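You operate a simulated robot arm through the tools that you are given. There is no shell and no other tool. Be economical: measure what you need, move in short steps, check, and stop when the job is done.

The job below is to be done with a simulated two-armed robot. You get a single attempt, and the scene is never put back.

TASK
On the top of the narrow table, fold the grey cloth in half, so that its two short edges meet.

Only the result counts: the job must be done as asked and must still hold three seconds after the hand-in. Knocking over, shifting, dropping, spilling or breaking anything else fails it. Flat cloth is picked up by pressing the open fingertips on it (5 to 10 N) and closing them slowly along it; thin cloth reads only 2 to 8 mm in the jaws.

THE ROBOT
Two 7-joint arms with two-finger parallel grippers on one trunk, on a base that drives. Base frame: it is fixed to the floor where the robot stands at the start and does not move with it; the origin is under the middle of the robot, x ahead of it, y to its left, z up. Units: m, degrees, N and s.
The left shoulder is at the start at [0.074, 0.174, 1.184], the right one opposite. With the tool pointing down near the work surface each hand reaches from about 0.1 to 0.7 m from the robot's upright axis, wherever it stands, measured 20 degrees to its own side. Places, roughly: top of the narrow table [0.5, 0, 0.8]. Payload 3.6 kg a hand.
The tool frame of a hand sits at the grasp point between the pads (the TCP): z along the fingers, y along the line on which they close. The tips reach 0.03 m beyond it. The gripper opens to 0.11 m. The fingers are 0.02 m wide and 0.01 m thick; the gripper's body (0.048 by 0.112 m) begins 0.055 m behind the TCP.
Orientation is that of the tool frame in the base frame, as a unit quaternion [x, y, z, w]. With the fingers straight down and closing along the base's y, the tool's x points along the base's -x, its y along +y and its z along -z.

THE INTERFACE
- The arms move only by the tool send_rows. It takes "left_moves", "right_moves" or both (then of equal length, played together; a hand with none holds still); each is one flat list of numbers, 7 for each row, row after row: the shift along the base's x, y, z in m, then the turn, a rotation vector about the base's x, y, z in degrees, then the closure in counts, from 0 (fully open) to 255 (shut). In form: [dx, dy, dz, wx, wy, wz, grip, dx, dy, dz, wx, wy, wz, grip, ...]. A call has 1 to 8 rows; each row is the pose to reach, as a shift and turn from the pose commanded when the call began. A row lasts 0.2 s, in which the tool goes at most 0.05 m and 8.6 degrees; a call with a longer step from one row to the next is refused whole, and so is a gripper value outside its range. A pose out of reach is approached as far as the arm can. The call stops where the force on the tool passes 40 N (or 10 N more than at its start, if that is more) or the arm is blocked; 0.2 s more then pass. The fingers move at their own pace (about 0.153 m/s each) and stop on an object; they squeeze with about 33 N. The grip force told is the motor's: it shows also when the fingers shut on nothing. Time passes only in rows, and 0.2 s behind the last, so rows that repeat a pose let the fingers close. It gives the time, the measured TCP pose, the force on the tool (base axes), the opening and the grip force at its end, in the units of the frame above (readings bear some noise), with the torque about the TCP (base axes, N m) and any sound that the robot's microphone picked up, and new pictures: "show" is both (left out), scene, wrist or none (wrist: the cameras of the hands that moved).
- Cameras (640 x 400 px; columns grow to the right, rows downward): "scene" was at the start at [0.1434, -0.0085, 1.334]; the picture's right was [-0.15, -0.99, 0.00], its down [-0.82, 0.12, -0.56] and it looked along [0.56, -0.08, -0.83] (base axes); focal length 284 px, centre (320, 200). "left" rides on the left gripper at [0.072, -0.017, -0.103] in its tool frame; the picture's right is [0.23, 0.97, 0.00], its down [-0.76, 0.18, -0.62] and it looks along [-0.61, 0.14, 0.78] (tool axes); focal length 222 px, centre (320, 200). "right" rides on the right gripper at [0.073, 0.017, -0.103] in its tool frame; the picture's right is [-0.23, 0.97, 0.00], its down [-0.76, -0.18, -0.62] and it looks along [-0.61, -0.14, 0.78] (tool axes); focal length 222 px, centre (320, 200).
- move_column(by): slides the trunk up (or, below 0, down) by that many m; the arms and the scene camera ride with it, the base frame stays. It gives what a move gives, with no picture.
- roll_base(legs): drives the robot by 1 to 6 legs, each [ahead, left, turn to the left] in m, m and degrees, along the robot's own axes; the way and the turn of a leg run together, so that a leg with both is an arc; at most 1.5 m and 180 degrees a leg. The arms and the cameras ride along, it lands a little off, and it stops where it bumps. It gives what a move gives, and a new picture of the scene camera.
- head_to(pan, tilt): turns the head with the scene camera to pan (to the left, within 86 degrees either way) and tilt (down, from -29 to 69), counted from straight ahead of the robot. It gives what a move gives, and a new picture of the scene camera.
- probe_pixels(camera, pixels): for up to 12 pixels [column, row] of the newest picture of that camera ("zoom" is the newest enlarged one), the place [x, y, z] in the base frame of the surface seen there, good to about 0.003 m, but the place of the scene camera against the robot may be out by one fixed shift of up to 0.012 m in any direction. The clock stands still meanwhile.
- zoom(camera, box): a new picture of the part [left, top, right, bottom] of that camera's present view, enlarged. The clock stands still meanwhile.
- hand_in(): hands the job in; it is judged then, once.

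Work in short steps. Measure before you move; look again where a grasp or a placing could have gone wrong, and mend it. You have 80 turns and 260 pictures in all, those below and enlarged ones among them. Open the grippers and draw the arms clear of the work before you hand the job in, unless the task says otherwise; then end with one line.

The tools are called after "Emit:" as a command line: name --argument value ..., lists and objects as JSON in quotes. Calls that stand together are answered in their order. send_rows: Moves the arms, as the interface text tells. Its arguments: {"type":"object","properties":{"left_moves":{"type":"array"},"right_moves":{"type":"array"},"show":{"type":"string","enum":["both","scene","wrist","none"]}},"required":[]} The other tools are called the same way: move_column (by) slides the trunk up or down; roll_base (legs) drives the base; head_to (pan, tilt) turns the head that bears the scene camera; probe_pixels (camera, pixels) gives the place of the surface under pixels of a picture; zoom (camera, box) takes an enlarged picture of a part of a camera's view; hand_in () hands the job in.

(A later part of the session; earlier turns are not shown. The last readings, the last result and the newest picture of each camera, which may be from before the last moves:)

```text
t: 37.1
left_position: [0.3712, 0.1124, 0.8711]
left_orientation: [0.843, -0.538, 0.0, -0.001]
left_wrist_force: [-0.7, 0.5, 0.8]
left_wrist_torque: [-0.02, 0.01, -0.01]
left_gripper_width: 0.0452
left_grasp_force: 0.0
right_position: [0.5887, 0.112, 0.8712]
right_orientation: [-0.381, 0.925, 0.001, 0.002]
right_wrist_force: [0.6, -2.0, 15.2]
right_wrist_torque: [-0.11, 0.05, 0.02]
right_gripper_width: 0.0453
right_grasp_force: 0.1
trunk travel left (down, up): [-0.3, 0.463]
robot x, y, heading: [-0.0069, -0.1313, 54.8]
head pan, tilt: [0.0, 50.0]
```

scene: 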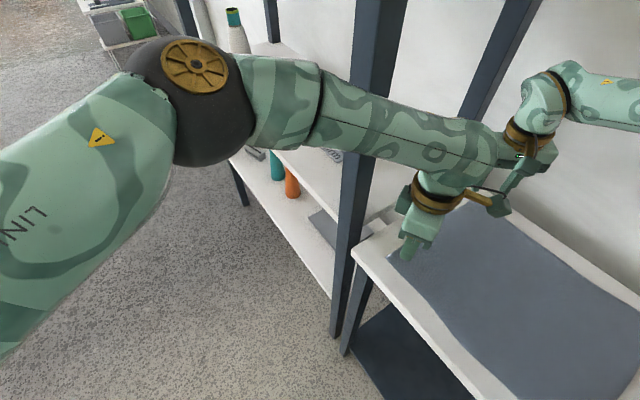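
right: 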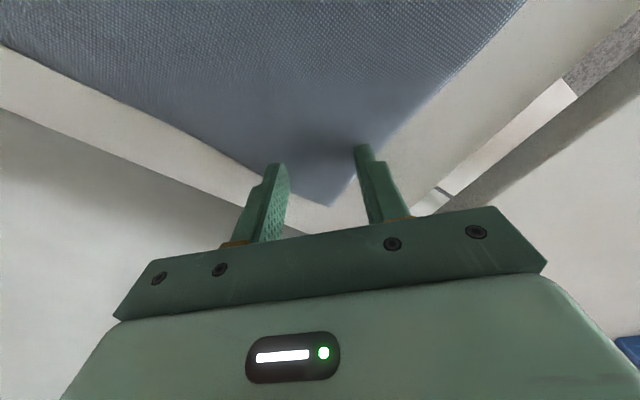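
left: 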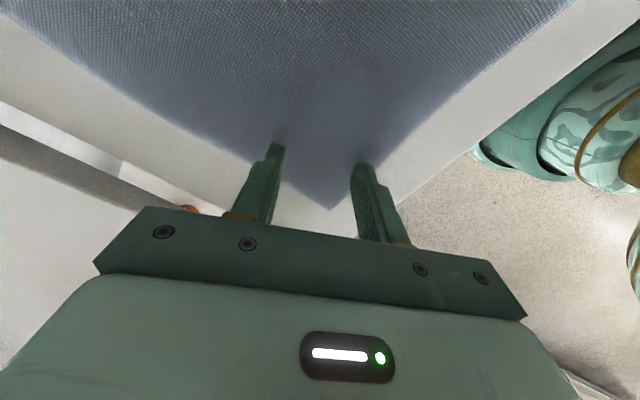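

Fingers are now well on the cloth. I trim the press (left 0.9 mm down, right 0.6 mm up) and close slowly.

Emit:
send_rows --left_moves '[0, 0, -0.0009, 0, 0, 0, 150, 0, 0, -0.0009, 0, 0, 0, 165, 0, 0, -0.0009, 0, 0, 0, 180, 0, 0, -0.0009, 0, 0, 0, 195, 0, 0, -0.0009, 0, 0, 0, 210, 0, 0, -0.0009, 0, 0, 0, 225, 0, 0, -0.0009, 0, 0, 0, 240, 0, 0, -0.0009, 0, 0, 0, 255]' --right_moves '[0, 0, 0.0006, 0, 0, 0, 150, 0, 0, 0.0006, 0, 0, 0, 165, 0, 0, 0.0006, 0, 0, 0, 180, 0, 0, 0.0006, 0, 0, 0, 195, 0, 0, 0.0006, 0, 0, 0, 210, 0, 0, 0.0006, 0, 0, 0, 225, 0, 0, 0.0006, 0, 0, 0, 240, 0, 0, 0.0006, 0, 0, 0, 255]' --show "wrist"

```text
t: 38.9
left_position: [0.3721, 0.1123, 0.8702]
left_orientation: [0.844, -0.537, 0.001, -0.001]
left_wrist_force: [1.9, 0.1, 18.5]
left_wrist_torque: [0.01, -0.04, 0.0]
left_gripper_width: 0.0
left_grasp_force: 32.7
right_position: [0.5882, 0.1109, 0.8707]
right_orientation: [-0.381, 0.924, 0.0, 0.003]
right_wrist_force: [-1.7, 0.9, 13.2]
right_wrist_torque: [-0.01, 0.1, 0.06]
right_gripper_width: 0.0018
right_grasp_force: 32.8
trunk travel left (down, up): [-0.3, 0.463]
robot x, y, heading: [-0.007, -0.1319, 54.9]
head pan, tilt: [0.0, 50.0]
```

right: 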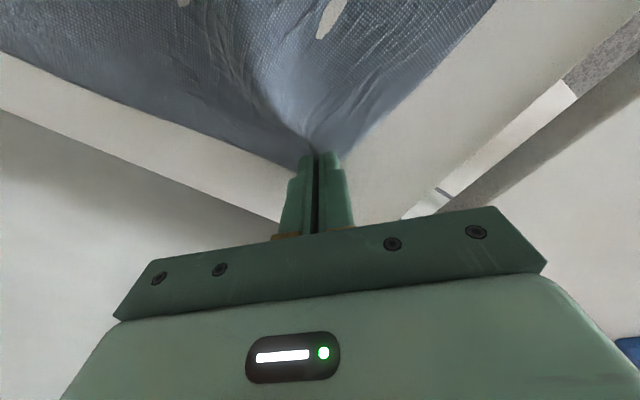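
left: 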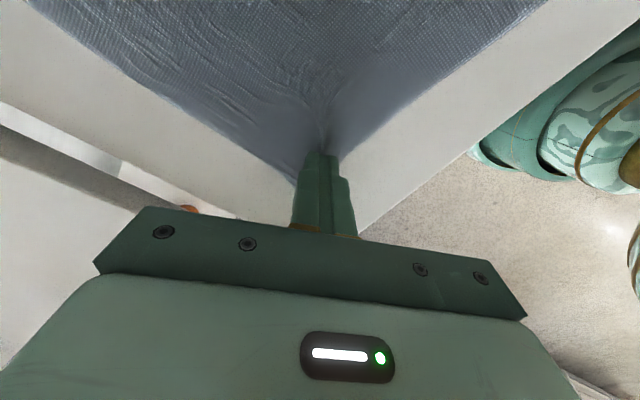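

The right hand holds cloth (1.8 mm); the left reads 0.0, so it missed. I raise the left slightly, reopen it and look.

Emit:
send_rows --left_moves '[0, 0, 0.015, 0, 0, 0, 255, 0, 0, 0.015, 0, 0, 0, 150, 0, 0, 0.015, 0, 0, 0, 150]' --show "wrist"

```text
t: 39.7
left_position: [0.3721, 0.1127, 0.8854]
left_orientation: [0.844, -0.537, 0.0, -0.001]
left_wrist_force: [0.0, 0.6, -0.3]
left_wrist_torque: [-0.05, -0.01, -0.03]
left_gripper_width: 0.0453
left_grasp_force: 0.0
right_position: [0.5886, 0.1107, 0.871]
right_orientation: [-0.381, 0.924, -0.001, 0.001]
right_wrist_force: [-1.2, -1.7, 20.4]
right_wrist_torque: [-0.13, 0.17, -0.01]
right_gripper_width: 0.0023
right_grasp_force: 33.3
trunk travel left (down, up): [-0.3, 0.463]
robot x, y, heading: [-0.007, -0.1368, 54.9]
head pan, tilt: [0.0, 50.0]
```

left: 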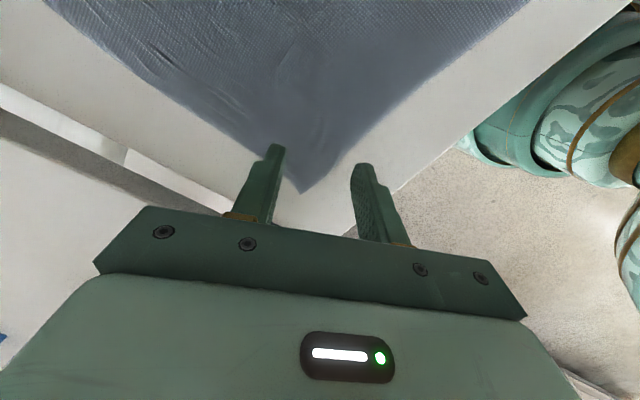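

I probe the near corner anew.

Emit:
probe_pixels --camera "left" --pixels '[[303, 188], [350, 150], [290, 120]]'

```text
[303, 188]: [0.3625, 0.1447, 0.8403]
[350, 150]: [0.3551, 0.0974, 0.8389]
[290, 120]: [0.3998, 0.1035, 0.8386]
```

New near corner is (0.362,0.145). I shift the left hand (+0.014,+0.007), press and check the force.

Emit:
send_rows --left_moves '[0.014, 0.007, 0, 0, 0, 0, 150, 0.014, 0.007, -0.01, 0, 0, 0, 150, 0.014, 0.007, -0.0145, 0, 0, 0, 150, 0.014, 0.007, -0.0145, 0, 0, 0, 150]' --show "wrist"

```text
t: 40.7
left_position: [0.3857, 0.1187, 0.8715]
left_orientation: [0.844, -0.537, 0.001, -0.001]
left_wrist_force: [1.4, 1.1, 5.7]
left_wrist_torque: [-0.04, 0.05, 0.0]
left_gripper_width: 0.0452
left_grasp_force: 0.0
right_position: [0.5893, 0.1107, 0.8704]
right_orientation: [-0.381, 0.925, 0.0, 0.002]
right_wrist_force: [-1.6, 0.4, 19.6]
right_wrist_torque: [-0.1, 0.12, 0.01]
right_gripper_width: 0.002
right_grasp_force: 33.8
trunk travel left (down, up): [-0.3, 0.463]
robot x, y, heading: [-0.0116, -0.1365, 54.9]
head pan, tilt: [0.0, 50.0]
```

left: 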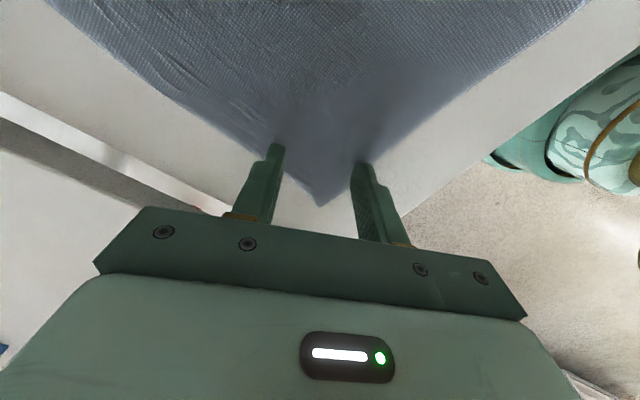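

5.7 N and both fingers on cloth; close slowly.

Emit:
send_rows --left_moves '[0, 0, -0.0002, 0, 0, 0, 165, 0, 0, -0.0002, 0, 0, 0, 180, 0, 0, -0.0002, 0, 0, 0, 195, 0, 0, -0.0002, 0, 0, 0, 210, 0, 0, -0.0002, 0, 0, 0, 225, 0, 0, -0.0002, 0, 0, 0, 240, 0, 0, -0.0002, 0, 0, 0, 255, 0, 0, -0.0002, 0, 0, 0, 255]' --show "wrist"

```text
t: 42.5
left_position: [0.3871, 0.119, 0.8712]
left_orientation: [0.844, -0.537, 0.001, 0.0]
left_wrist_force: [5.9, -0.4, 8.2]
left_wrist_torque: [-0.01, -0.13, 0.1]
left_gripper_width: 0.0019
left_grasp_force: 33.4
right_position: [0.5883, 0.1104, 0.8707]
right_orientation: [-0.381, 0.924, 0.001, 0.002]
right_wrist_force: [-3.3, -0.2, 19.5]
right_wrist_torque: [-0.05, 0.16, 0.01]
right_gripper_width: 0.002
right_grasp_force: 33.5
trunk travel left (down, up): [-0.3, 0.463]
robot x, y, heading: [-0.004, -0.1335, 55.0]
head pan, tilt: [0.0, 50.0]
```

left: 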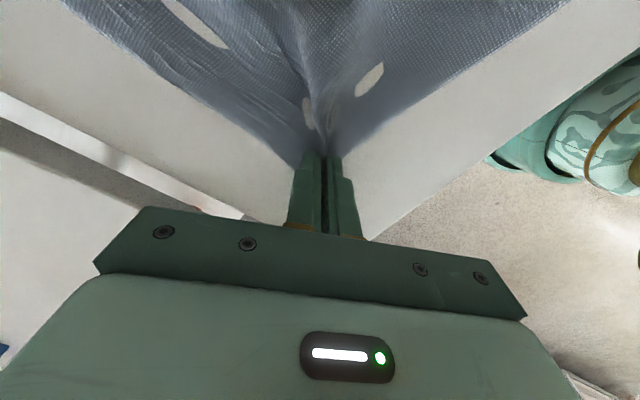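

Both hands now hold cloth (≈2 mm). I lift 6 cm and check.

Emit:
send_rows --left_moves '[0, 0, 0.02, 0, 0, 0, 255, 0, -0.01, 0.04, 0, 0, 0, 255, 0, -0.02, 0.06, 0, 0, 0, 255]' --right_moves '[0, 0, 0.02, 0, 0, 0, 255, 0, -0.01, 0.04, 0, 0, 0, 255, 0, -0.02, 0.06, 0, 0, 0, 255]'

```text
t: 43.3
left_position: [0.3868, 0.1026, 0.9301]
left_orientation: [0.844, -0.536, 0.0, 0.0]
left_wrist_force: [4.8, 0.3, 0.4]
left_wrist_torque: [0.01, -0.14, 0.05]
left_gripper_width: 0.002
left_grasp_force: 32.8
left hand out of reach, approached as far as the arm can: row 3
right_position: [0.5908, 0.0908, 0.9299]
right_orientation: [-0.381, 0.925, 0.001, 0.001]
right_wrist_force: [-4.5, 0.3, 0.5]
right_wrist_torque: [-0.03, 0.16, 0.07]
right_gripper_width: 0.0016
right_grasp_force: 33.0
trunk travel left (down, up): [-0.3, 0.463]
robot x, y, heading: [-0.0037, -0.133, 55.1]
head pan, tilt: [0.0, 50.0]
```

scene: 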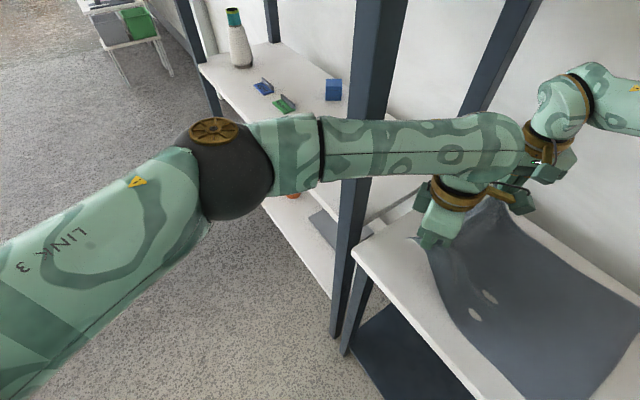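
right: 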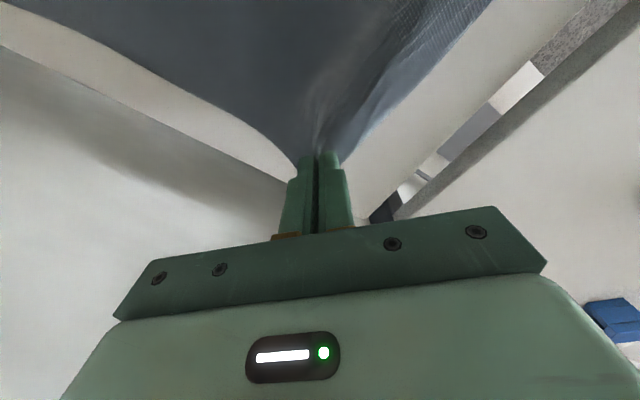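
left: 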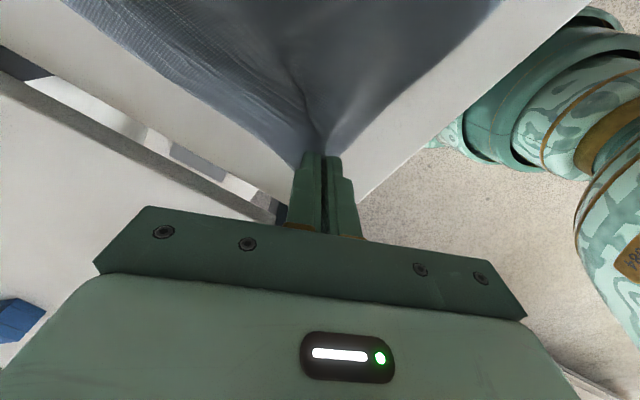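

The edge is up and lightly taut between the hands. I begin the arc toward −y, letting the left yaw back off since it is near its limit.

Emit:
send_rows --left_moves '[0, -0.01, 0.015, 0, 0, -6, 255, 0, -0.04, 0.035, 0, 0, -12, 255, 0, -0.07, 0.05, 0, 0, -18, 255, 0, -0.105, 0.06, 0, 0, -24, 255]' --right_moves '[0, 0.0, 0.015, 0, 0, 0, 255, 0, -0.03, 0.035, 0, 0, 0, 255, 0, -0.06, 0.05, 0, 0, 0, 255, 0, -0.095, 0.06, 0, 0, 0, 255]' --show "scene"

```text
t: 44.2
left_position: [0.3736, 0.0713, 0.9513]
left_orientation: [0.739, -0.673, 0.007, -0.003]
left_wrist_force: [30.0, -5.2, 5.4]
left_wrist_torque: [-0.25, -1.0, 0.36]
left_gripper_width: 0.0024
left_grasp_force: 32.8
left hand out of reach, approached as far as the arm can: row 1, 2, 3, 4
right_position: [0.5823, 0.0138, 0.9836]
right_orientation: [-0.387, 0.922, 0.001, -0.012]
right_wrist_force: [-31.0, 5.0, -5.0]
right_wrist_torque: [0.14, 1.04, 0.31]
right_gripper_width: 0.002
right_grasp_force: 33.0
trunk travel left (down, up): [-0.3, 0.463]
robot x, y, heading: [-0.0086, -0.136, 54.8]
head pan, tilt: [0.0, 50.0]
stopped in row 4 (left hand): the force on the tool passed its limit at 50 N (the readings are from after the stop); the commanded pose is now the measured one
```

scene: 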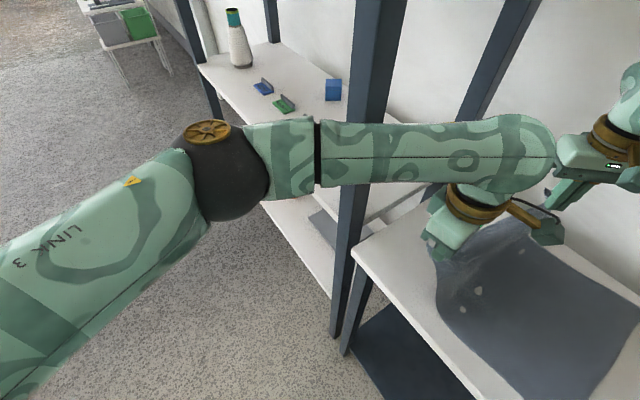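

The left arm is at its limit across the body, and tension rose. I ease the right hand back, then use a base turn to the right to carry both hands toward −y.

Emit:
send_rows --right_moves '[0, 0.02, 0, 0, 0, 0, 255, -0.008, 0.04, -0.015, 0, 0, 0, 255]' --show "none"

Emit:
roll_base --legs '[[0, 0, -10]]'

```text
t: 44.8
left_position: [0.3717, 0.074, 0.9481]
left_orientation: [0.739, -0.674, 0.003, -0.002]
left_wrist_force: [14.1, -0.6, 0.0]
left_wrist_torque: [-0.05, -0.44, 0.25]
left_gripper_width: 0.0021
left_grasp_force: 33.1
right_position: [0.5786, 0.0544, 0.9693]
right_orientation: [-0.383, 0.924, 0.001, -0.007]
right_wrist_force: [-14.0, -0.7, -1.6]
right_wrist_torque: [-0.03, 0.45, 0.19]
right_gripper_width: 0.0015
right_grasp_force: 33.6
trunk travel left (down, up): [-0.3, 0.463]
robot x, y, heading: [-0.0077, -0.1291, 55.2]
head pan, tilt: [0.0, 50.0]
```

```text
t: 45.9
left_position: [0.4018, 0.0043, 0.9486]
left_orientation: [-0.679, 0.734, -0.004, 0.002]
left_wrist_force: [12.6, -1.7, 0.9]
left_wrist_torque: [-0.06, -0.39, 0.23]
left_gripper_width: 0.0022
left_grasp_force: 33.1
right_position: [0.6013, -0.0492, 0.9692]
right_orientation: [-0.304, 0.953, 0.002, -0.007]
right_wrist_force: [-12.4, 1.0, -1.0]
right_wrist_torque: [0.04, 0.39, 0.14]
right_gripper_width: 0.0018
right_grasp_force: 33.1
trunk travel left (down, up): [-0.3, 0.463]
robot x, y, heading: [-0.0109, -0.1353, 45.3]
head pan, tilt: [0.0, 50.0]
```

scene: 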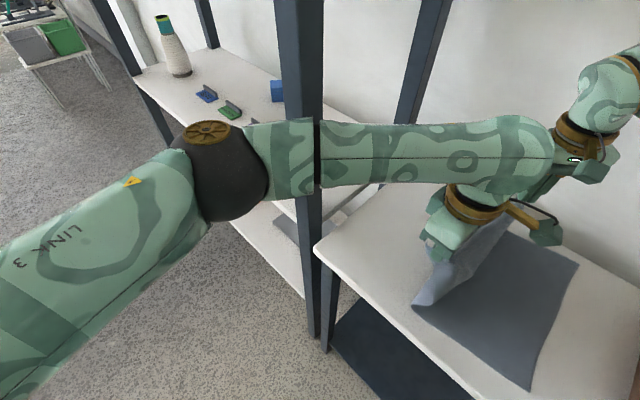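

It works well. I turn another 10° right with a small −x correction, since the hands drift in +x.

Emit:
roll_base --legs '[[0, 0, -10], [-0.025, 0.018, 0]]'

```text
t: 47.4
left_position: [0.3885, -0.0678, 0.9494]
left_orientation: [-0.612, 0.791, -0.005, 0.003]
left_wrist_force: [10.9, -3.3, 0.5]
left_wrist_torque: [-0.14, -0.37, 0.23]
left_gripper_width: 0.0022
left_grasp_force: 33.1
right_position: [0.5746, -0.1548, 0.9691]
right_orientation: [-0.22, 0.975, 0.003, -0.005]
right_wrist_force: [-12.4, 4.0, -0.9]
right_wrist_torque: [0.12, 0.36, 0.2]
right_gripper_width: 0.0019
right_grasp_force: 32.8
trunk travel left (down, up): [-0.3, 0.463]
robot x, y, heading: [-0.0345, -0.1331, 35.4]
head pan, tilt: [0.0, 50.0]
```

scene: 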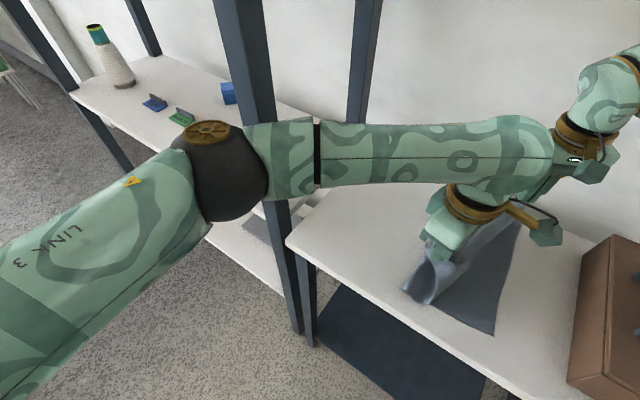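

I level the edge: left to y −0.12 and right to y −0.12.

Emit:
send_rows --left_moves '[0, -0.012, 0, 0, 0, -3, 255, 0, -0.025, 0, 0, 0, -6, 255, -0.002, -0.038, 0, 0, 0, -9, 255, -0.004, -0.052, 0, 0, 0, -12, 255]' --right_moves '[0.002, 0.009, -0.004, 0, 0, 0, 255, 0.006, 0.018, -0.008, 0, 0, 0, 255, 0.01, 0.026, -0.012, 0, 0, 0, 255, 0.014, 0.035, -0.018, 0, 0, 0, 255]' --show "scene"

```text
t: 48.4
left_position: [0.3767, -0.0828, 0.9514]
left_orientation: [-0.528, 0.849, -0.005, 0.004]
left_wrist_force: [37.5, -2.5, 0.3]
left_wrist_torque: [-0.05, -1.14, 0.47]
left_gripper_width: 0.006
left_grasp_force: 33.2
left hand out of reach, approached as far as the arm can: row 1, 2, 3, 4
right_position: [0.5876, -0.1175, 0.9508]
right_orientation: [-0.221, 0.975, 0.003, -0.012]
right_wrist_force: [-37.5, 2.6, -0.1]
right_wrist_torque: [0.09, 1.22, 0.32]
right_gripper_width: 0.002
right_grasp_force: 33.3
trunk travel left (down, up): [-0.3, 0.463]
robot x, y, heading: [-0.0374, -0.1358, 35.0]
head pan, tilt: [0.0, 50.0]
```

scene: 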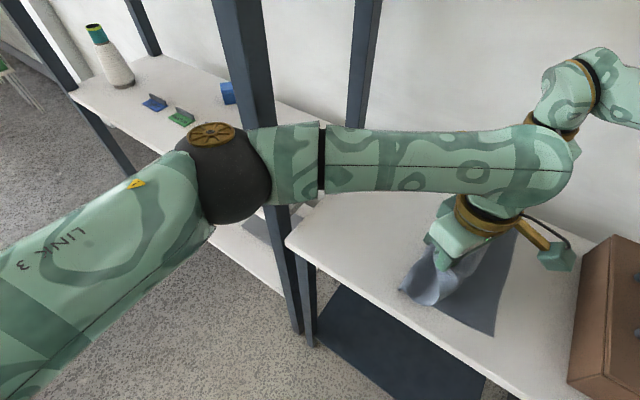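

Tension is too high (37 N; the left grip creeps). I relieve it and raise a little, then turn 9° more.

Emit:
send_rows --right_moves '[-0.01, 0, 0.008, 0, 0, 0, 255, -0.014, 0, 0.02, 0, 0, 0, 255]' --left_moves '[0, 0, 0.0, 0, 0, 0, 255, 0.002, 0, 0.005, 0, 0, 0, 255]' --show "none"

Emit:
roll_base --legs '[[0, 0, -9]]'

```text
t: 49.0
left_position: [0.378, -0.0834, 0.9555]
left_orientation: [-0.525, 0.851, -0.004, 0.001]
left_wrist_force: [17.3, -1.4, 0.6]
left_wrist_torque: [-0.03, -0.51, 0.26]
left_gripper_width: 0.0021
left_grasp_force: 33.2
right_position: [0.5753, -0.118, 0.9719]
right_orientation: [-0.22, 0.975, 0.003, -0.007]
right_wrist_force: [-17.7, 1.6, -1.1]
right_wrist_torque: [0.01, 0.55, 0.22]
right_gripper_width: 0.0019
right_grasp_force: 33.1
trunk travel left (down, up): [-0.3, 0.463]
robot x, y, heading: [-0.0394, -0.1313, 35.2]
head pan, tilt: [0.0, 50.0]
```

```text
t: 50.1
left_position: [0.381, -0.15, 0.9564]
left_orientation: [-0.457, 0.889, -0.005, 0.0]
left_wrist_force: [15.6, -4.0, 0.0]
left_wrist_torque: [-0.1, -0.44, 0.29]
left_gripper_width: 0.0023
left_grasp_force: 32.9
right_position: [0.5706, -0.2173, 0.9713]
right_orientation: [-0.143, 0.99, 0.003, -0.008]
right_wrist_force: [-15.5, 2.4, -1.9]
right_wrist_torque: [0.09, 0.5, 0.18]
right_gripper_width: 0.0018
right_grasp_force: 32.7
trunk travel left (down, up): [-0.3, 0.463]
robot x, y, heading: [-0.036, -0.1282, 26.2]
head pan, tilt: [0.0, 50.0]
```

scene: 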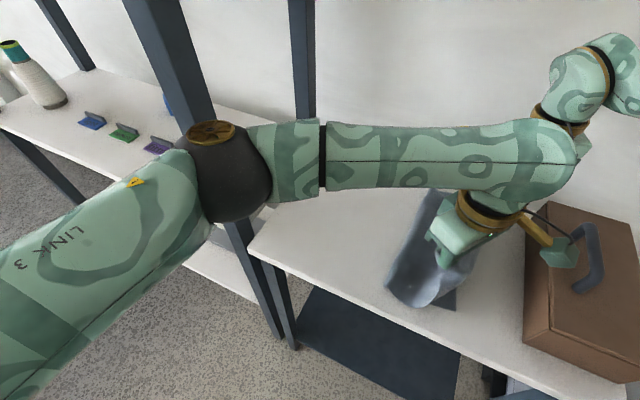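

I check the elbow–post gap before turning any more.

Emit:
probe_pixels --camera "scene" --pixels '[[230, 160], [250, 150], [280, 140], [215, 130], [240, 240], [195, 100], [430, 290], [450, 300], [395, 280], [440, 200], [550, 250]]'

Emit:
zoom --camera "scene" --box '[360, 150, 560, 330]'

```text
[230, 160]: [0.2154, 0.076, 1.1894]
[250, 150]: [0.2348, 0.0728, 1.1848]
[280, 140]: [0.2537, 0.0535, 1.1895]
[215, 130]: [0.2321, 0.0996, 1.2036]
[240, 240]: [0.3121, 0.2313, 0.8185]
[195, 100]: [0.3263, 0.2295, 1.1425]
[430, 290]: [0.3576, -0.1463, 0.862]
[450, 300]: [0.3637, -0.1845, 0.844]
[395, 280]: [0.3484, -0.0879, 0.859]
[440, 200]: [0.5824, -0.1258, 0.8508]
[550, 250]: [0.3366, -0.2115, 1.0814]
```

```text
2.22 times, centred on (460, 240) of scene
```

zoom: 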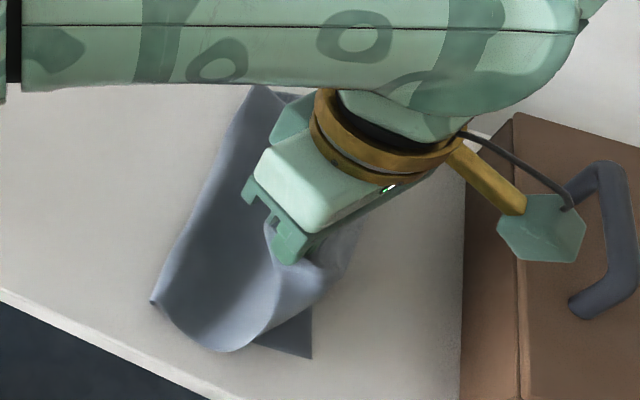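

The gap is ample (>8 cm) and the fold is forming well. I bring the right hand level with the left, then turn 6° more.

Emit:
send_rows --right_moves '[0, 0.02, 0, 0, 0, 0, 255, 0.008, 0.045, 0, 0, 0, 0, 255]' --show "none"

Emit:
roll_base --legs '[[0, 0, -6]]'

```text
t: 50.7
left_position: [0.3827, -0.148, 0.9555]
left_orientation: [-0.458, 0.889, -0.005, 0.002]
left_wrist_force: [16.5, -1.0, 1.3]
left_wrist_torque: [-0.04, -0.5, 0.29]
left_gripper_width: 0.0019
left_grasp_force: 33.3
right_position: [0.5785, -0.1723, 0.9689]
right_orientation: [-0.142, 0.99, 0.002, -0.008]
right_wrist_force: [-16.6, -0.3, -0.6]
right_wrist_torque: [-0.01, 0.58, 0.1]
right_gripper_width: 0.002
right_grasp_force: 32.3
trunk travel left (down, up): [-0.3, 0.463]
robot x, y, heading: [-0.0351, -0.1348, 26.0]
head pan, tilt: [0.0, 50.0]
```

```text
t: 51.6
left_position: [0.3771, -0.1928, 0.9563]
left_orientation: [-0.411, 0.911, -0.004, 0.001]
left_wrist_force: [19.7, -2.0, 1.2]
left_wrist_torque: [-0.07, -0.58, 0.32]
left_gripper_width: 0.0019
left_grasp_force: 32.6
right_position: [0.571, -0.235, 0.9718]
right_orientation: [-0.091, 0.996, 0.003, -0.007]
right_wrist_force: [-18.2, 1.9, -1.3]
right_wrist_torque: [0.07, 0.66, 0.11]
right_gripper_width: 0.0017
right_grasp_force: 32.8
trunk travel left (down, up): [-0.3, 0.463]
robot x, y, heading: [-0.0394, -0.1342, 20.4]
head pan, tilt: [0.0, 50.0]
```

scene: 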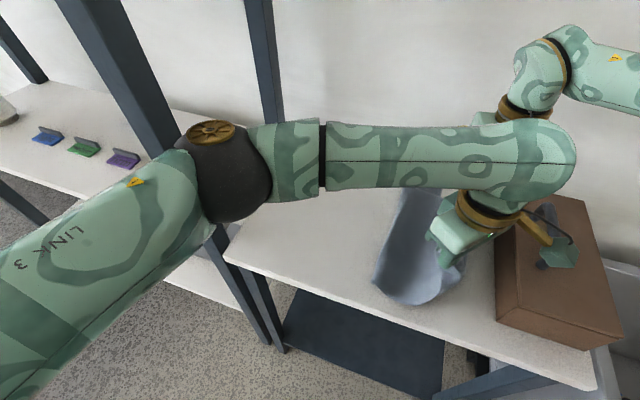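

I level the edge to y≈−0.21 (right hand +y 0.025, left −y 0.015) and lower both.

Emit:
send_rows --right_moves '[0.006, 0.012, -0.02, 0, 0, 0, 255, 0.008, 0.025, -0.04, 0, 0, 0, 255, 0.008, 0.025, -0.06, 0, 0, 0, 255, 0.008, 0.025, -0.08, 0, 0, 0, 255]' --left_moves '[0, -0.005, -0.01, 0, 0, 0, 255, 0, -0.01, -0.025, 0, 0, 0, 255, 0, -0.015, -0.045, 0, 0, 0, 255, 0, -0.015, -0.065, 0, 0, 0, 255]'

```text
t: 52.6
left_position: [0.3836, -0.1815, 0.88]
left_orientation: [-0.411, 0.912, -0.005, 0.001]
left_wrist_force: [17.5, -0.9, 1.6]
left_wrist_torque: [-0.07, -0.53, 0.15]
left_gripper_width: 0.0021
left_grasp_force: 32.6
left hand out of reach, approached as far as the arm can: row 1, 2, 3, 4
right_position: [0.5783, -0.2107, 0.8869]
right_orientation: [-0.092, 0.996, 0.003, -0.008]
right_wrist_force: [-16.2, 1.2, -0.5]
right_wrist_torque: [0.0, 0.6, 0.04]
right_gripper_width: 0.0018
right_grasp_force: 32.7
trunk travel left (down, up): [-0.3, 0.463]
robot x, y, heading: [-0.0374, -0.132, 20.4]
head pan, tilt: [0.0, 50.0]
```

scene: 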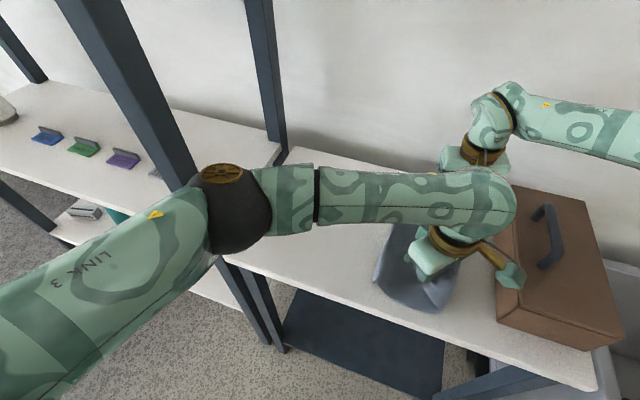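
right: 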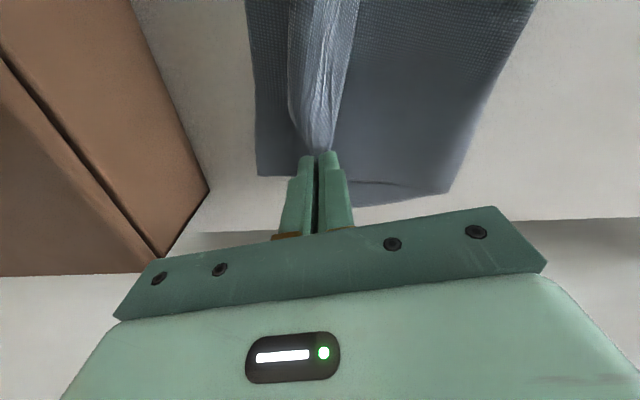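
left: 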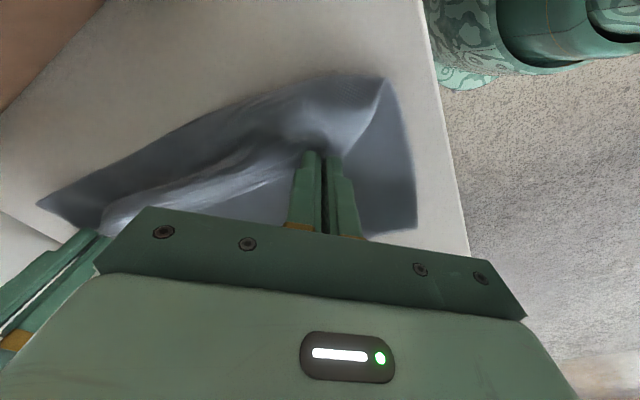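

I probe the bottom layer's corners now.

Emit:
probe_pixels --camera "right" --pixels '[[262, 170], [448, 188], [254, 60], [320, 100], [360, 195]]'

Emit:
probe_pixels --camera "left" --pixels '[[412, 225], [385, 85], [45, 203], [370, 228], [330, 135]]'

```text
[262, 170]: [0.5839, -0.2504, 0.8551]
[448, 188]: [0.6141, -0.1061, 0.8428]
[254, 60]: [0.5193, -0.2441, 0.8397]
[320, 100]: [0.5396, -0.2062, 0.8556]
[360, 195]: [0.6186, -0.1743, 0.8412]
```

```text
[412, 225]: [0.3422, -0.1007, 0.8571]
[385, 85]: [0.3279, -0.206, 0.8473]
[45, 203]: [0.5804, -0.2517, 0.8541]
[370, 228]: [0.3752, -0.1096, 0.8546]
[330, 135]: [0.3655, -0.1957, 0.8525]
```

The whole cloth was dragged and turned about 10°, but its right edge (0.328,−0.206)–(0.59,−0.255) is parallel to my held edge. I need a shift of about (−0.018,−0.012); I do it by a small base move since the left is at its limit.

Emit:
roll_base --legs '[[-0.021, -0.006, 0]]'

Emit:
send_rows --right_moves '[0, 0, -0.006, 0, 0, 0, 255, 0, 0, -0.012, 0, 0, 0, 255]' --left_moves '[0, 0, -0.003, 0, 0, 0, 255, 0, 0, -0.006, 0, 0, 0, 255]' --show "wrist"

```text
t: 53.4
left_position: [0.3641, -0.1943, 0.882]
left_orientation: [-0.412, 0.911, -0.004, 0.002]
left_wrist_force: [17.0, -2.1, 0.8]
left_wrist_torque: [-0.05, -0.62, 0.18]
left_gripper_width: 0.0022
left_grasp_force: 33.3
right_position: [0.5602, -0.2246, 0.8896]
right_orientation: [-0.091, 0.996, 0.004, -0.006]
right_wrist_force: [-17.5, 1.2, -0.2]
right_wrist_torque: [0.08, 0.53, 0.09]
right_gripper_width: 0.0015
right_grasp_force: 32.8
trunk travel left (down, up): [-0.3, 0.463]
robot x, y, heading: [-0.0572, -0.1459, 20.4]
head pan, tilt: [0.0, 50.0]
```

scene: 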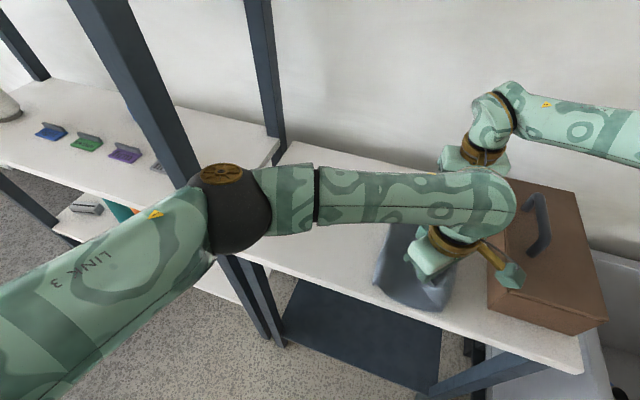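

```text
t: 54.0
left_position: [0.3652, -0.193, 0.8765]
left_orientation: [-0.411, 0.912, -0.005, 0.002]
left_wrist_force: [16.1, -1.7, 3.9]
left_wrist_torque: [-0.02, -0.5, 0.12]
left_gripper_width: 0.0022
left_grasp_force: 32.9
right_position: [0.56, -0.2238, 0.8771]
right_orientation: [-0.092, 0.996, 0.003, -0.009]
right_wrist_force: [-14.8, 0.6, 1.1]
right_wrist_torque: [0.02, 0.49, 0.13]
right_gripper_width: 0.0016
right_grasp_force: 33.0
trunk travel left (down, up): [-0.3, 0.463]
robot x, y, heading: [-0.0524, -0.1456, 20.5]
head pan, tilt: [0.0, 50.0]
```

right: 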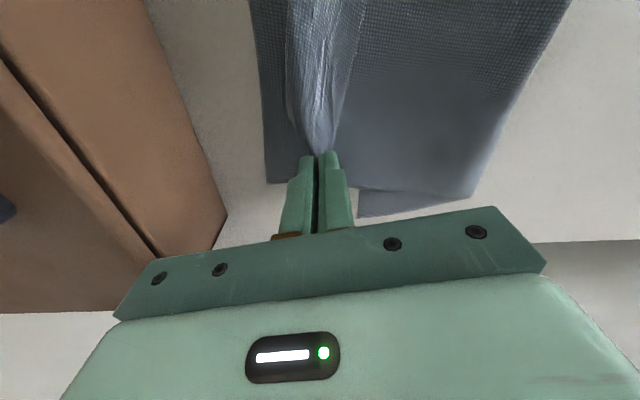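
left: 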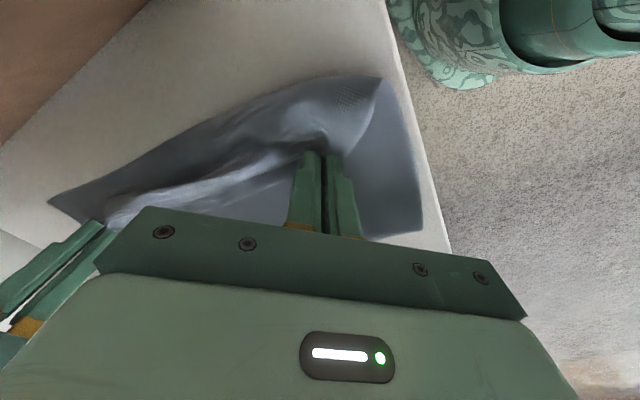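

I need to tell the layers apart, so I zoom in and probe more points.

Emit:
zoom --camera "right" --box '[220, 0, 580, 225]'

Emit:
zoom --camera "left" --box '[30, 50, 450, 250]'

Emit:
probe_pixels --camera "right" --pixels '[[272, 178], [262, 90], [255, 10], [365, 212], [365, 185], [440, 208], [465, 190], [410, 204]]'

Emit:
probe_pixels --camera "left" --pixels '[[380, 85], [418, 225], [55, 203], [200, 125], [372, 230], [400, 150]]'

```text
1.78 times, centred on (400, 112) of right
```

zoom: 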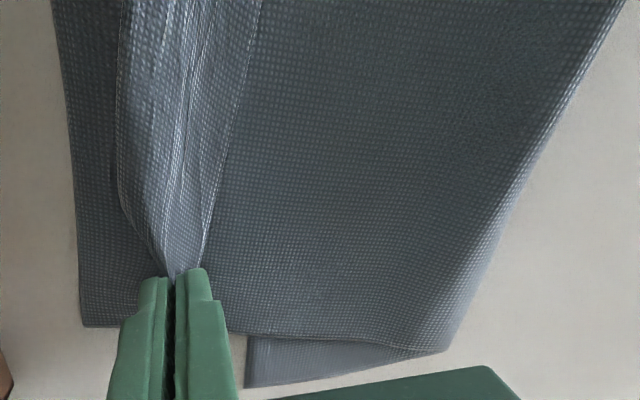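

```text
1.52 times, centred on (240, 150) of left
```

zoom: 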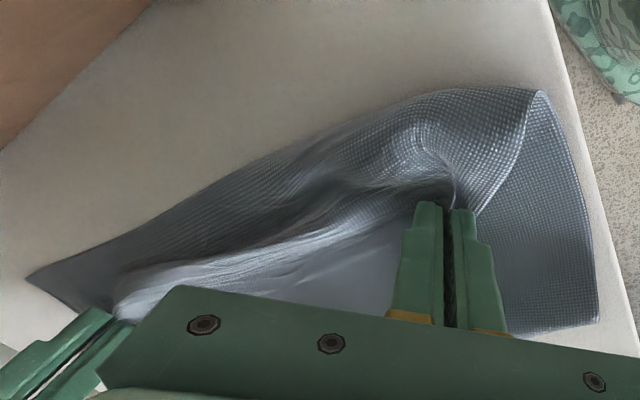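

```text
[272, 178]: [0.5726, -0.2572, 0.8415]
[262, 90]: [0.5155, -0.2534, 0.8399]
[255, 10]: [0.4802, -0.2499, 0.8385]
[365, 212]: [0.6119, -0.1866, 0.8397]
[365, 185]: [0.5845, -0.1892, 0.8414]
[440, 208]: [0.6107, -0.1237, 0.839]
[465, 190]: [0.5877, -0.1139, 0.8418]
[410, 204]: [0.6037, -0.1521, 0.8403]
```

```text
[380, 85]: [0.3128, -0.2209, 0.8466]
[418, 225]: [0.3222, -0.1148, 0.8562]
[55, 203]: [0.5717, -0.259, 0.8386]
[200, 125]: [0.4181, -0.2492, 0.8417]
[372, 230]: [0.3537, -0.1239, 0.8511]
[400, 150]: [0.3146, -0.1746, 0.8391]
```

The layers are ambiguous while held. I relax the tension, open gently and rise straight up for a clear look.

Emit:
send_rows --right_moves '[-0.003, 0, -0.003, 0, 0, 0, 255, -0.003, 0, -0.003, 0, 0, 0, 235, -0.003, 0, -0.003, 0, 0, 0, 200, -0.003, 0, 0.02, 0, 0, 0, 190, -0.003, 0, 0.06, 0, 0, 0, 190, -0.003, 0, 0.1, 0, 0, 0, 190]' --left_moves '[0.003, 0, -0.003, 0, 0, 0, 255, 0.003, 0, -0.003, 0, 0, 0, 235, 0.003, 0, -0.003, 0, 0, 0, 200, 0.003, 0, 0.02, 0, 0, 0, 190, 0.003, 0, 0.06, 0, 0, 0, 190, 0.003, 0, 0.1, 0, 0, 0, 190]'

```text
t: 55.4
left_position: [0.367, -0.1945, 0.9753]
left_orientation: [-0.411, 0.911, -0.005, 0.001]
left_wrist_force: [-0.2, 0.0, 1.1]
left_wrist_torque: [0.01, 0.0, 0.04]
left_gripper_width: 0.0279
left_grasp_force: 0.0
right_position: [0.5571, -0.2236, 0.9777]
right_orientation: [-0.091, 0.996, 0.003, -0.008]
right_wrist_force: [-0.4, -0.5, 0.5]
right_wrist_torque: [0.01, 0.0, 0.0]
right_gripper_width: 0.0283
right_grasp_force: 0.0
trunk travel left (down, up): [-0.3, 0.463]
robot x, y, heading: [-0.0561, -0.1455, 20.6]
head pan, tilt: [0.0, 50.0]
```

scene: 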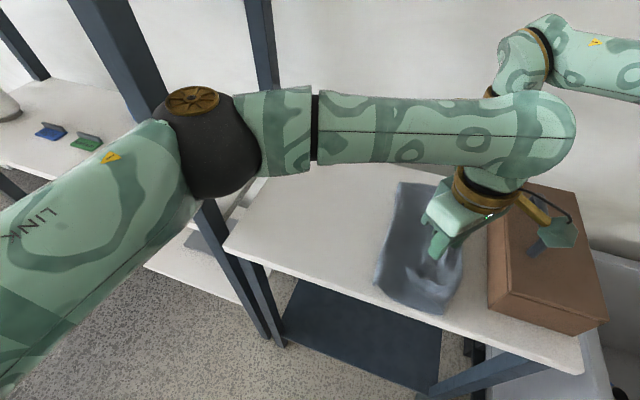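
right: 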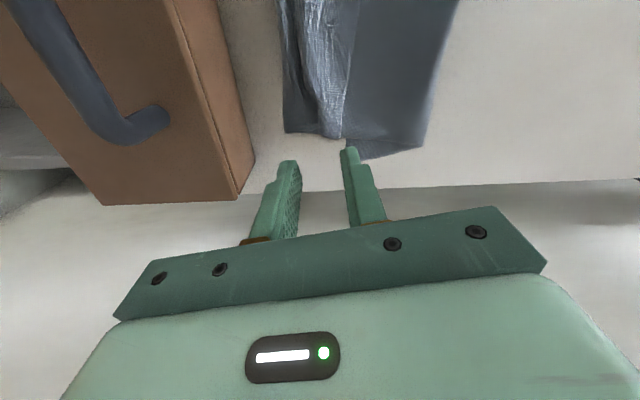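
left: 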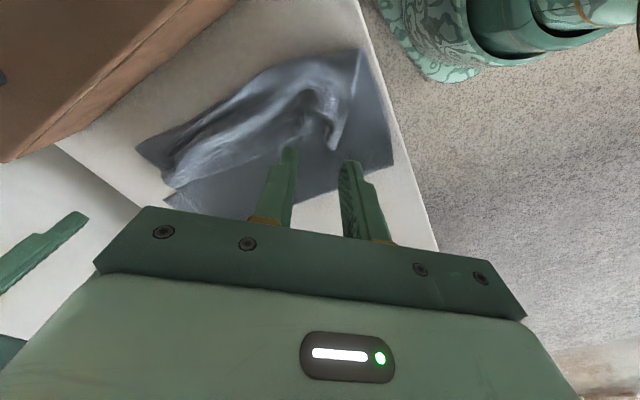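

I pull the left hand back and the right hand up and away to see the cloth from the head camera.

Emit:
send_rows --left_moves '[-0.02, 0.0, 0.03, 0, 0, 0, 100, -0.05, 0.02, 0.05, 0, 0, 0, 0, -0.08, 0.05, 0.05, 0, 0, 0, 0, -0.11, 0.08, 0.05, 0, 0, 0, 0, -0.14, 0.11, 0.05, 0, 0, 0, 0]' --right_moves '[0, 0.0, 0.03, 0, 0, 0, 100, 0, -0.03, 0.06, 0, 0, 0, 0, 0, -0.06, 0.08, 0, 0, 0, 0, 0, -0.09, 0.08, 0, 0, 0, 0, 0, -0.12, 0.08, 0, 0, 0, 0]' --show "none"

Emit:
head_to --pan -30 --tilt 50

```text
t: 56.6
left_position: [0.2241, -0.0844, 1.0268]
left_orientation: [-0.411, 0.912, -0.005, 0.001]
left_wrist_force: [-0.3, 0.0, -0.4]
left_wrist_torque: [0.01, -0.03, 0.0]
left_gripper_width: 0.1102
left_grasp_force: 0.1
right_position: [0.5428, -0.3345, 1.062]
right_orientation: [-0.091, 0.996, 0.004, -0.005]
right_wrist_force: [-0.1, 0.0, -0.1]
right_wrist_torque: [0.0, -0.03, 0.03]
right_gripper_width: 0.1099
right_grasp_force: 0.1
right hand out of reach, approached as far as the arm can: row 5
trunk travel left (down, up): [-0.3, 0.463]
robot x, y, heading: [-0.0564, -0.1444, 20.4]
head pan, tilt: [0.0, 50.0]
```

```text
t: 57.6
left_position: [0.2268, -0.0846, 1.0254]
left_orientation: [-0.411, 0.912, -0.005, 0.0]
left_wrist_force: [0.6, 0.3, -0.4]
left_wrist_torque: [0.0, 0.04, 0.02]
left_gripper_width: 0.1101
left_grasp_force: 0.2
right_position: [0.5438, -0.3339, 1.0623]
right_orientation: [-0.089, 0.996, 0.002, -0.005]
right_wrist_force: [-0.1, 0.5, -0.8]
right_wrist_torque: [-0.03, 0.02, 0.0]
right_gripper_width: 0.1098
right_grasp_force: 0.1
trunk travel left (down, up): [-0.3, 0.463]
robot x, y, heading: [-0.0577, -0.1428, 20.4]
head pan, tilt: [-30.0, 50.0]
```

scene: 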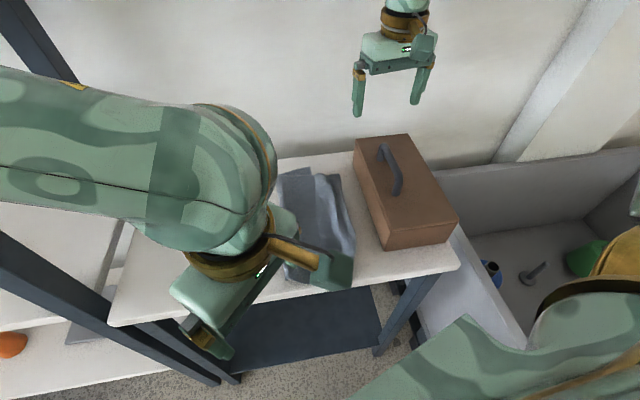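

The left hand still blocks the view; I move it further left in front of the shelf.

Emit:
send_rows --left_moves '[-0.03, 0.03, 0, 0, 0, 0, 0, -0.06, 0.06, 0, 0, 0, 0, 0, -0.08, 0.1, 0, 0, 0, 0, 0, -0.09, 0.14, 0, 0, 0, 0, 0, -0.1, 0.18, 0, 0, 0, 0, 0, -0.11, 0.22, 0, 0, 0, 0, 0]' --show "scene"

Emit:
zoom --camera "scene" --box '[240, 130, 420, 310]'

```text
t: 58.1
left_position: [0.1879, -0.0422, 1.0277]
left_orientation: [-0.425, 0.905, -0.013, 0.002]
left_wrist_force: [2.8, 1.1, 0.2]
left_wrist_torque: [-0.2, 0.23, 0.06]
left_gripper_width: 0.1101
left_grasp_force: 0.0
right_position: [0.5436, -0.3341, 1.0634]
right_orientation: [-0.09, 0.996, 0.002, -0.006]
right_wrist_force: [0.7, 0.2, -0.7]
right_wrist_torque: [0.0, 0.01, 0.03]
right_gripper_width: 0.1101
right_grasp_force: 0.0
trunk travel left (down, up): [-0.3, 0.463]
robot x, y, heading: [-0.0552, -0.1452, 20.3]
head pan, tilt: [-30.0, 50.0]
stopped in row 2 (left hand): the force on the tool passed its limit at 59 N (the readings are from after the stop); the commanded pose is now the measured one
```

scene: 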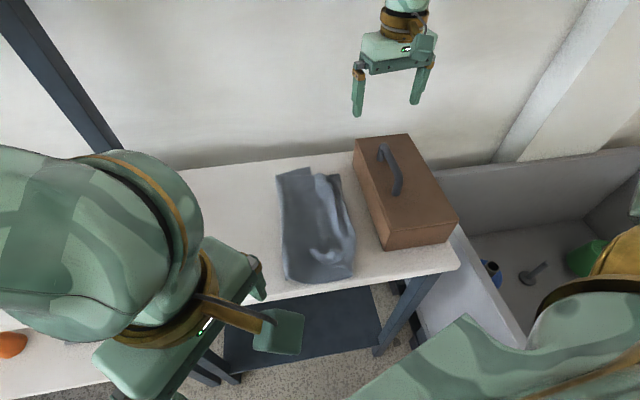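

```text
2.22 times, centred on (330, 220) of scene
```

zoom: 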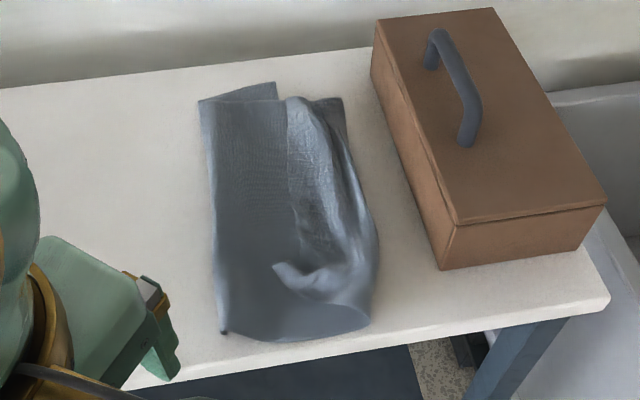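

The left hand met resistance, which I'll check. First I probe the cloth's points to understand the layers.

Emit:
probe_pixels --camera "zoom" --pixels '[[201, 104], [272, 86], [292, 103], [338, 102], [226, 330], [366, 318], [374, 250], [285, 270], [320, 200], [250, 200], [215, 220], [320, 285]]'

Emit:
zoom --camera "scene" --box '[270, 155, 370, 230]'

Emit:
zoom --camera "scene" --box '[270, 220, 370, 295]'

```text
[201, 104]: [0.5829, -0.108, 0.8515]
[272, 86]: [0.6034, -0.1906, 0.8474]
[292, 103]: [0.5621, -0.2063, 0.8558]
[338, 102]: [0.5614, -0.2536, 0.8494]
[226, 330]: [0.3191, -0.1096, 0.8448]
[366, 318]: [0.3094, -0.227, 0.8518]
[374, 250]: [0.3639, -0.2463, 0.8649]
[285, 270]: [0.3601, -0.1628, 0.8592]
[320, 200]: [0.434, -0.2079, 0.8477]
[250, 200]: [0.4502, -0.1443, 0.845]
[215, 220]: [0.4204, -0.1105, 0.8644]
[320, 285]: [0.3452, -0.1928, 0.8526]
```

```text
5.33 times, centred on (320, 192) of scene
```

zoom: 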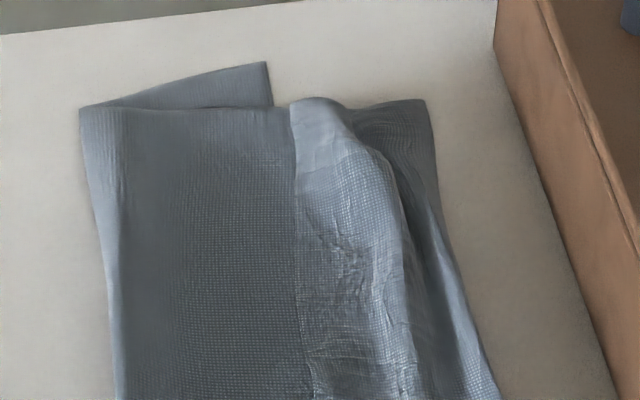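

```text
5.33 times, centred on (320, 258) of scene
```

zoom: 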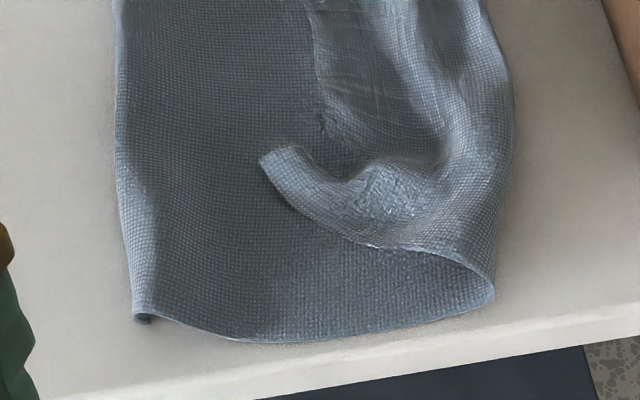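

The cloth is over-rolled: crease at y≈−0.108, middle layer out to −0.25, and the held edge curled back on top (free edge from (0.37,−0.16) to (0.57,−0.20)). I'll re-grip that edge and redo the fold. First I check what the left arm met.

Emit:
head_to --pan 35 --tilt 45

```text
t: 59.5
left_position: [0.1884, -0.0435, 1.0275]
left_orientation: [-0.425, 0.905, -0.011, 0.002]
left_wrist_force: [6.2, 0.1, 1.7]
left_wrist_torque: [-0.11, 0.82, 0.54]
left_gripper_width: 0.1099
left_grasp_force: 0.0
right_position: [0.5434, -0.335, 1.0624]
right_orientation: [-0.09, 0.996, 0.002, -0.005]
right_wrist_force: [-0.4, 0.1, -0.5]
right_wrist_torque: [0.0, 0.03, -0.03]
right_gripper_width: 0.1098
right_grasp_force: 0.1
trunk travel left (down, up): [-0.3, 0.463]
robot x, y, heading: [-0.0545, -0.144, 19.8]
head pan, tilt: [35.0, 45.0]
```

scene: 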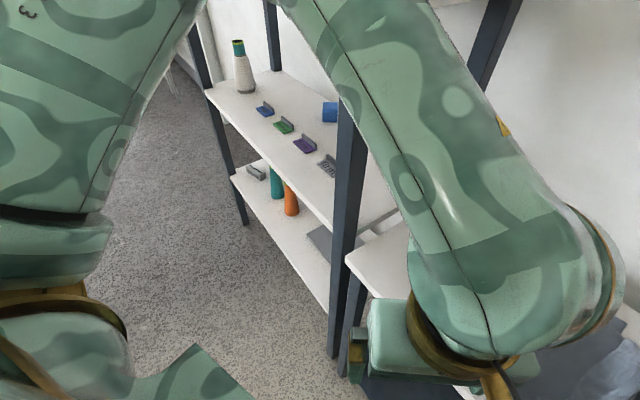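

The left elbow is raised and probably leans on the shelf's front or post. I relieve it by backing the base straight off.

Emit:
roll_base --legs '[[-0.113, 0.041, 0]]'

Emit:
head_to --pan 35 --tilt 15

```text
t: 60.7
left_position: [0.0676, -0.0442, 1.0283]
left_orientation: [-0.425, 0.905, -0.011, 0.002]
left_wrist_force: [8.5, 3.6, 3.8]
left_wrist_torque: [-0.58, 1.1, 0.6]
left_gripper_width: 0.1101
left_grasp_force: 0.1
right_position: [0.4221, -0.3361, 1.0627]
right_orientation: [-0.09, 0.996, 0.001, -0.005]
right_wrist_force: [0.5, -0.7, 0.5]
right_wrist_torque: [-0.01, -0.02, 0.0]
right_gripper_width: 0.1102
right_grasp_force: 0.0
trunk travel left (down, up): [-0.3, 0.463]
robot x, y, heading: [-0.1759, -0.145, 20.3]
head pan, tilt: [35.0, 45.0]
```

scene: 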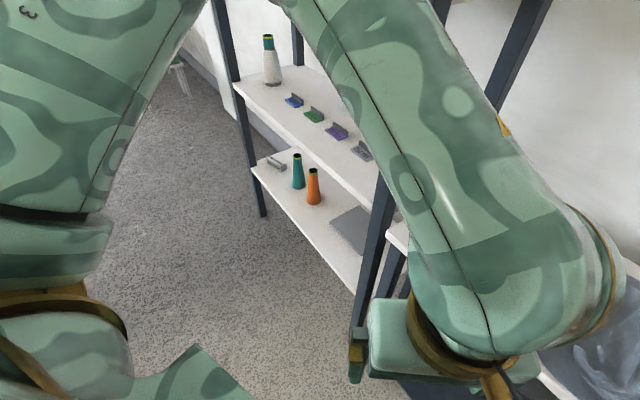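

```text
t: 61.7
left_position: [0.0681, -0.0445, 1.0287]
left_orientation: [-0.425, 0.905, -0.012, 0.002]
left_wrist_force: [1.8, 0.6, 1.0]
left_wrist_torque: [-0.17, 0.26, 0.06]
left_gripper_width: 0.1103
left_grasp_force: 0.0
right_position: [0.4237, -0.3365, 1.0624]
right_orientation: [-0.091, 0.996, 0.003, -0.006]
right_wrist_force: [-0.1, 0.0, -0.4]
right_wrist_torque: [-0.04, 0.0, -0.05]
right_gripper_width: 0.1099
right_grasp_force: 0.0
trunk travel left (down, up): [-0.3, 0.463]
robot x, y, heading: [-0.1786, -0.1444, 20.0]
head pan, tilt: [35.0, 15.0]
```

scene: 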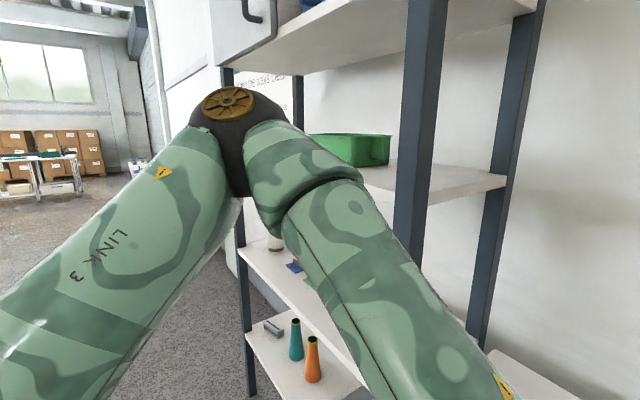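

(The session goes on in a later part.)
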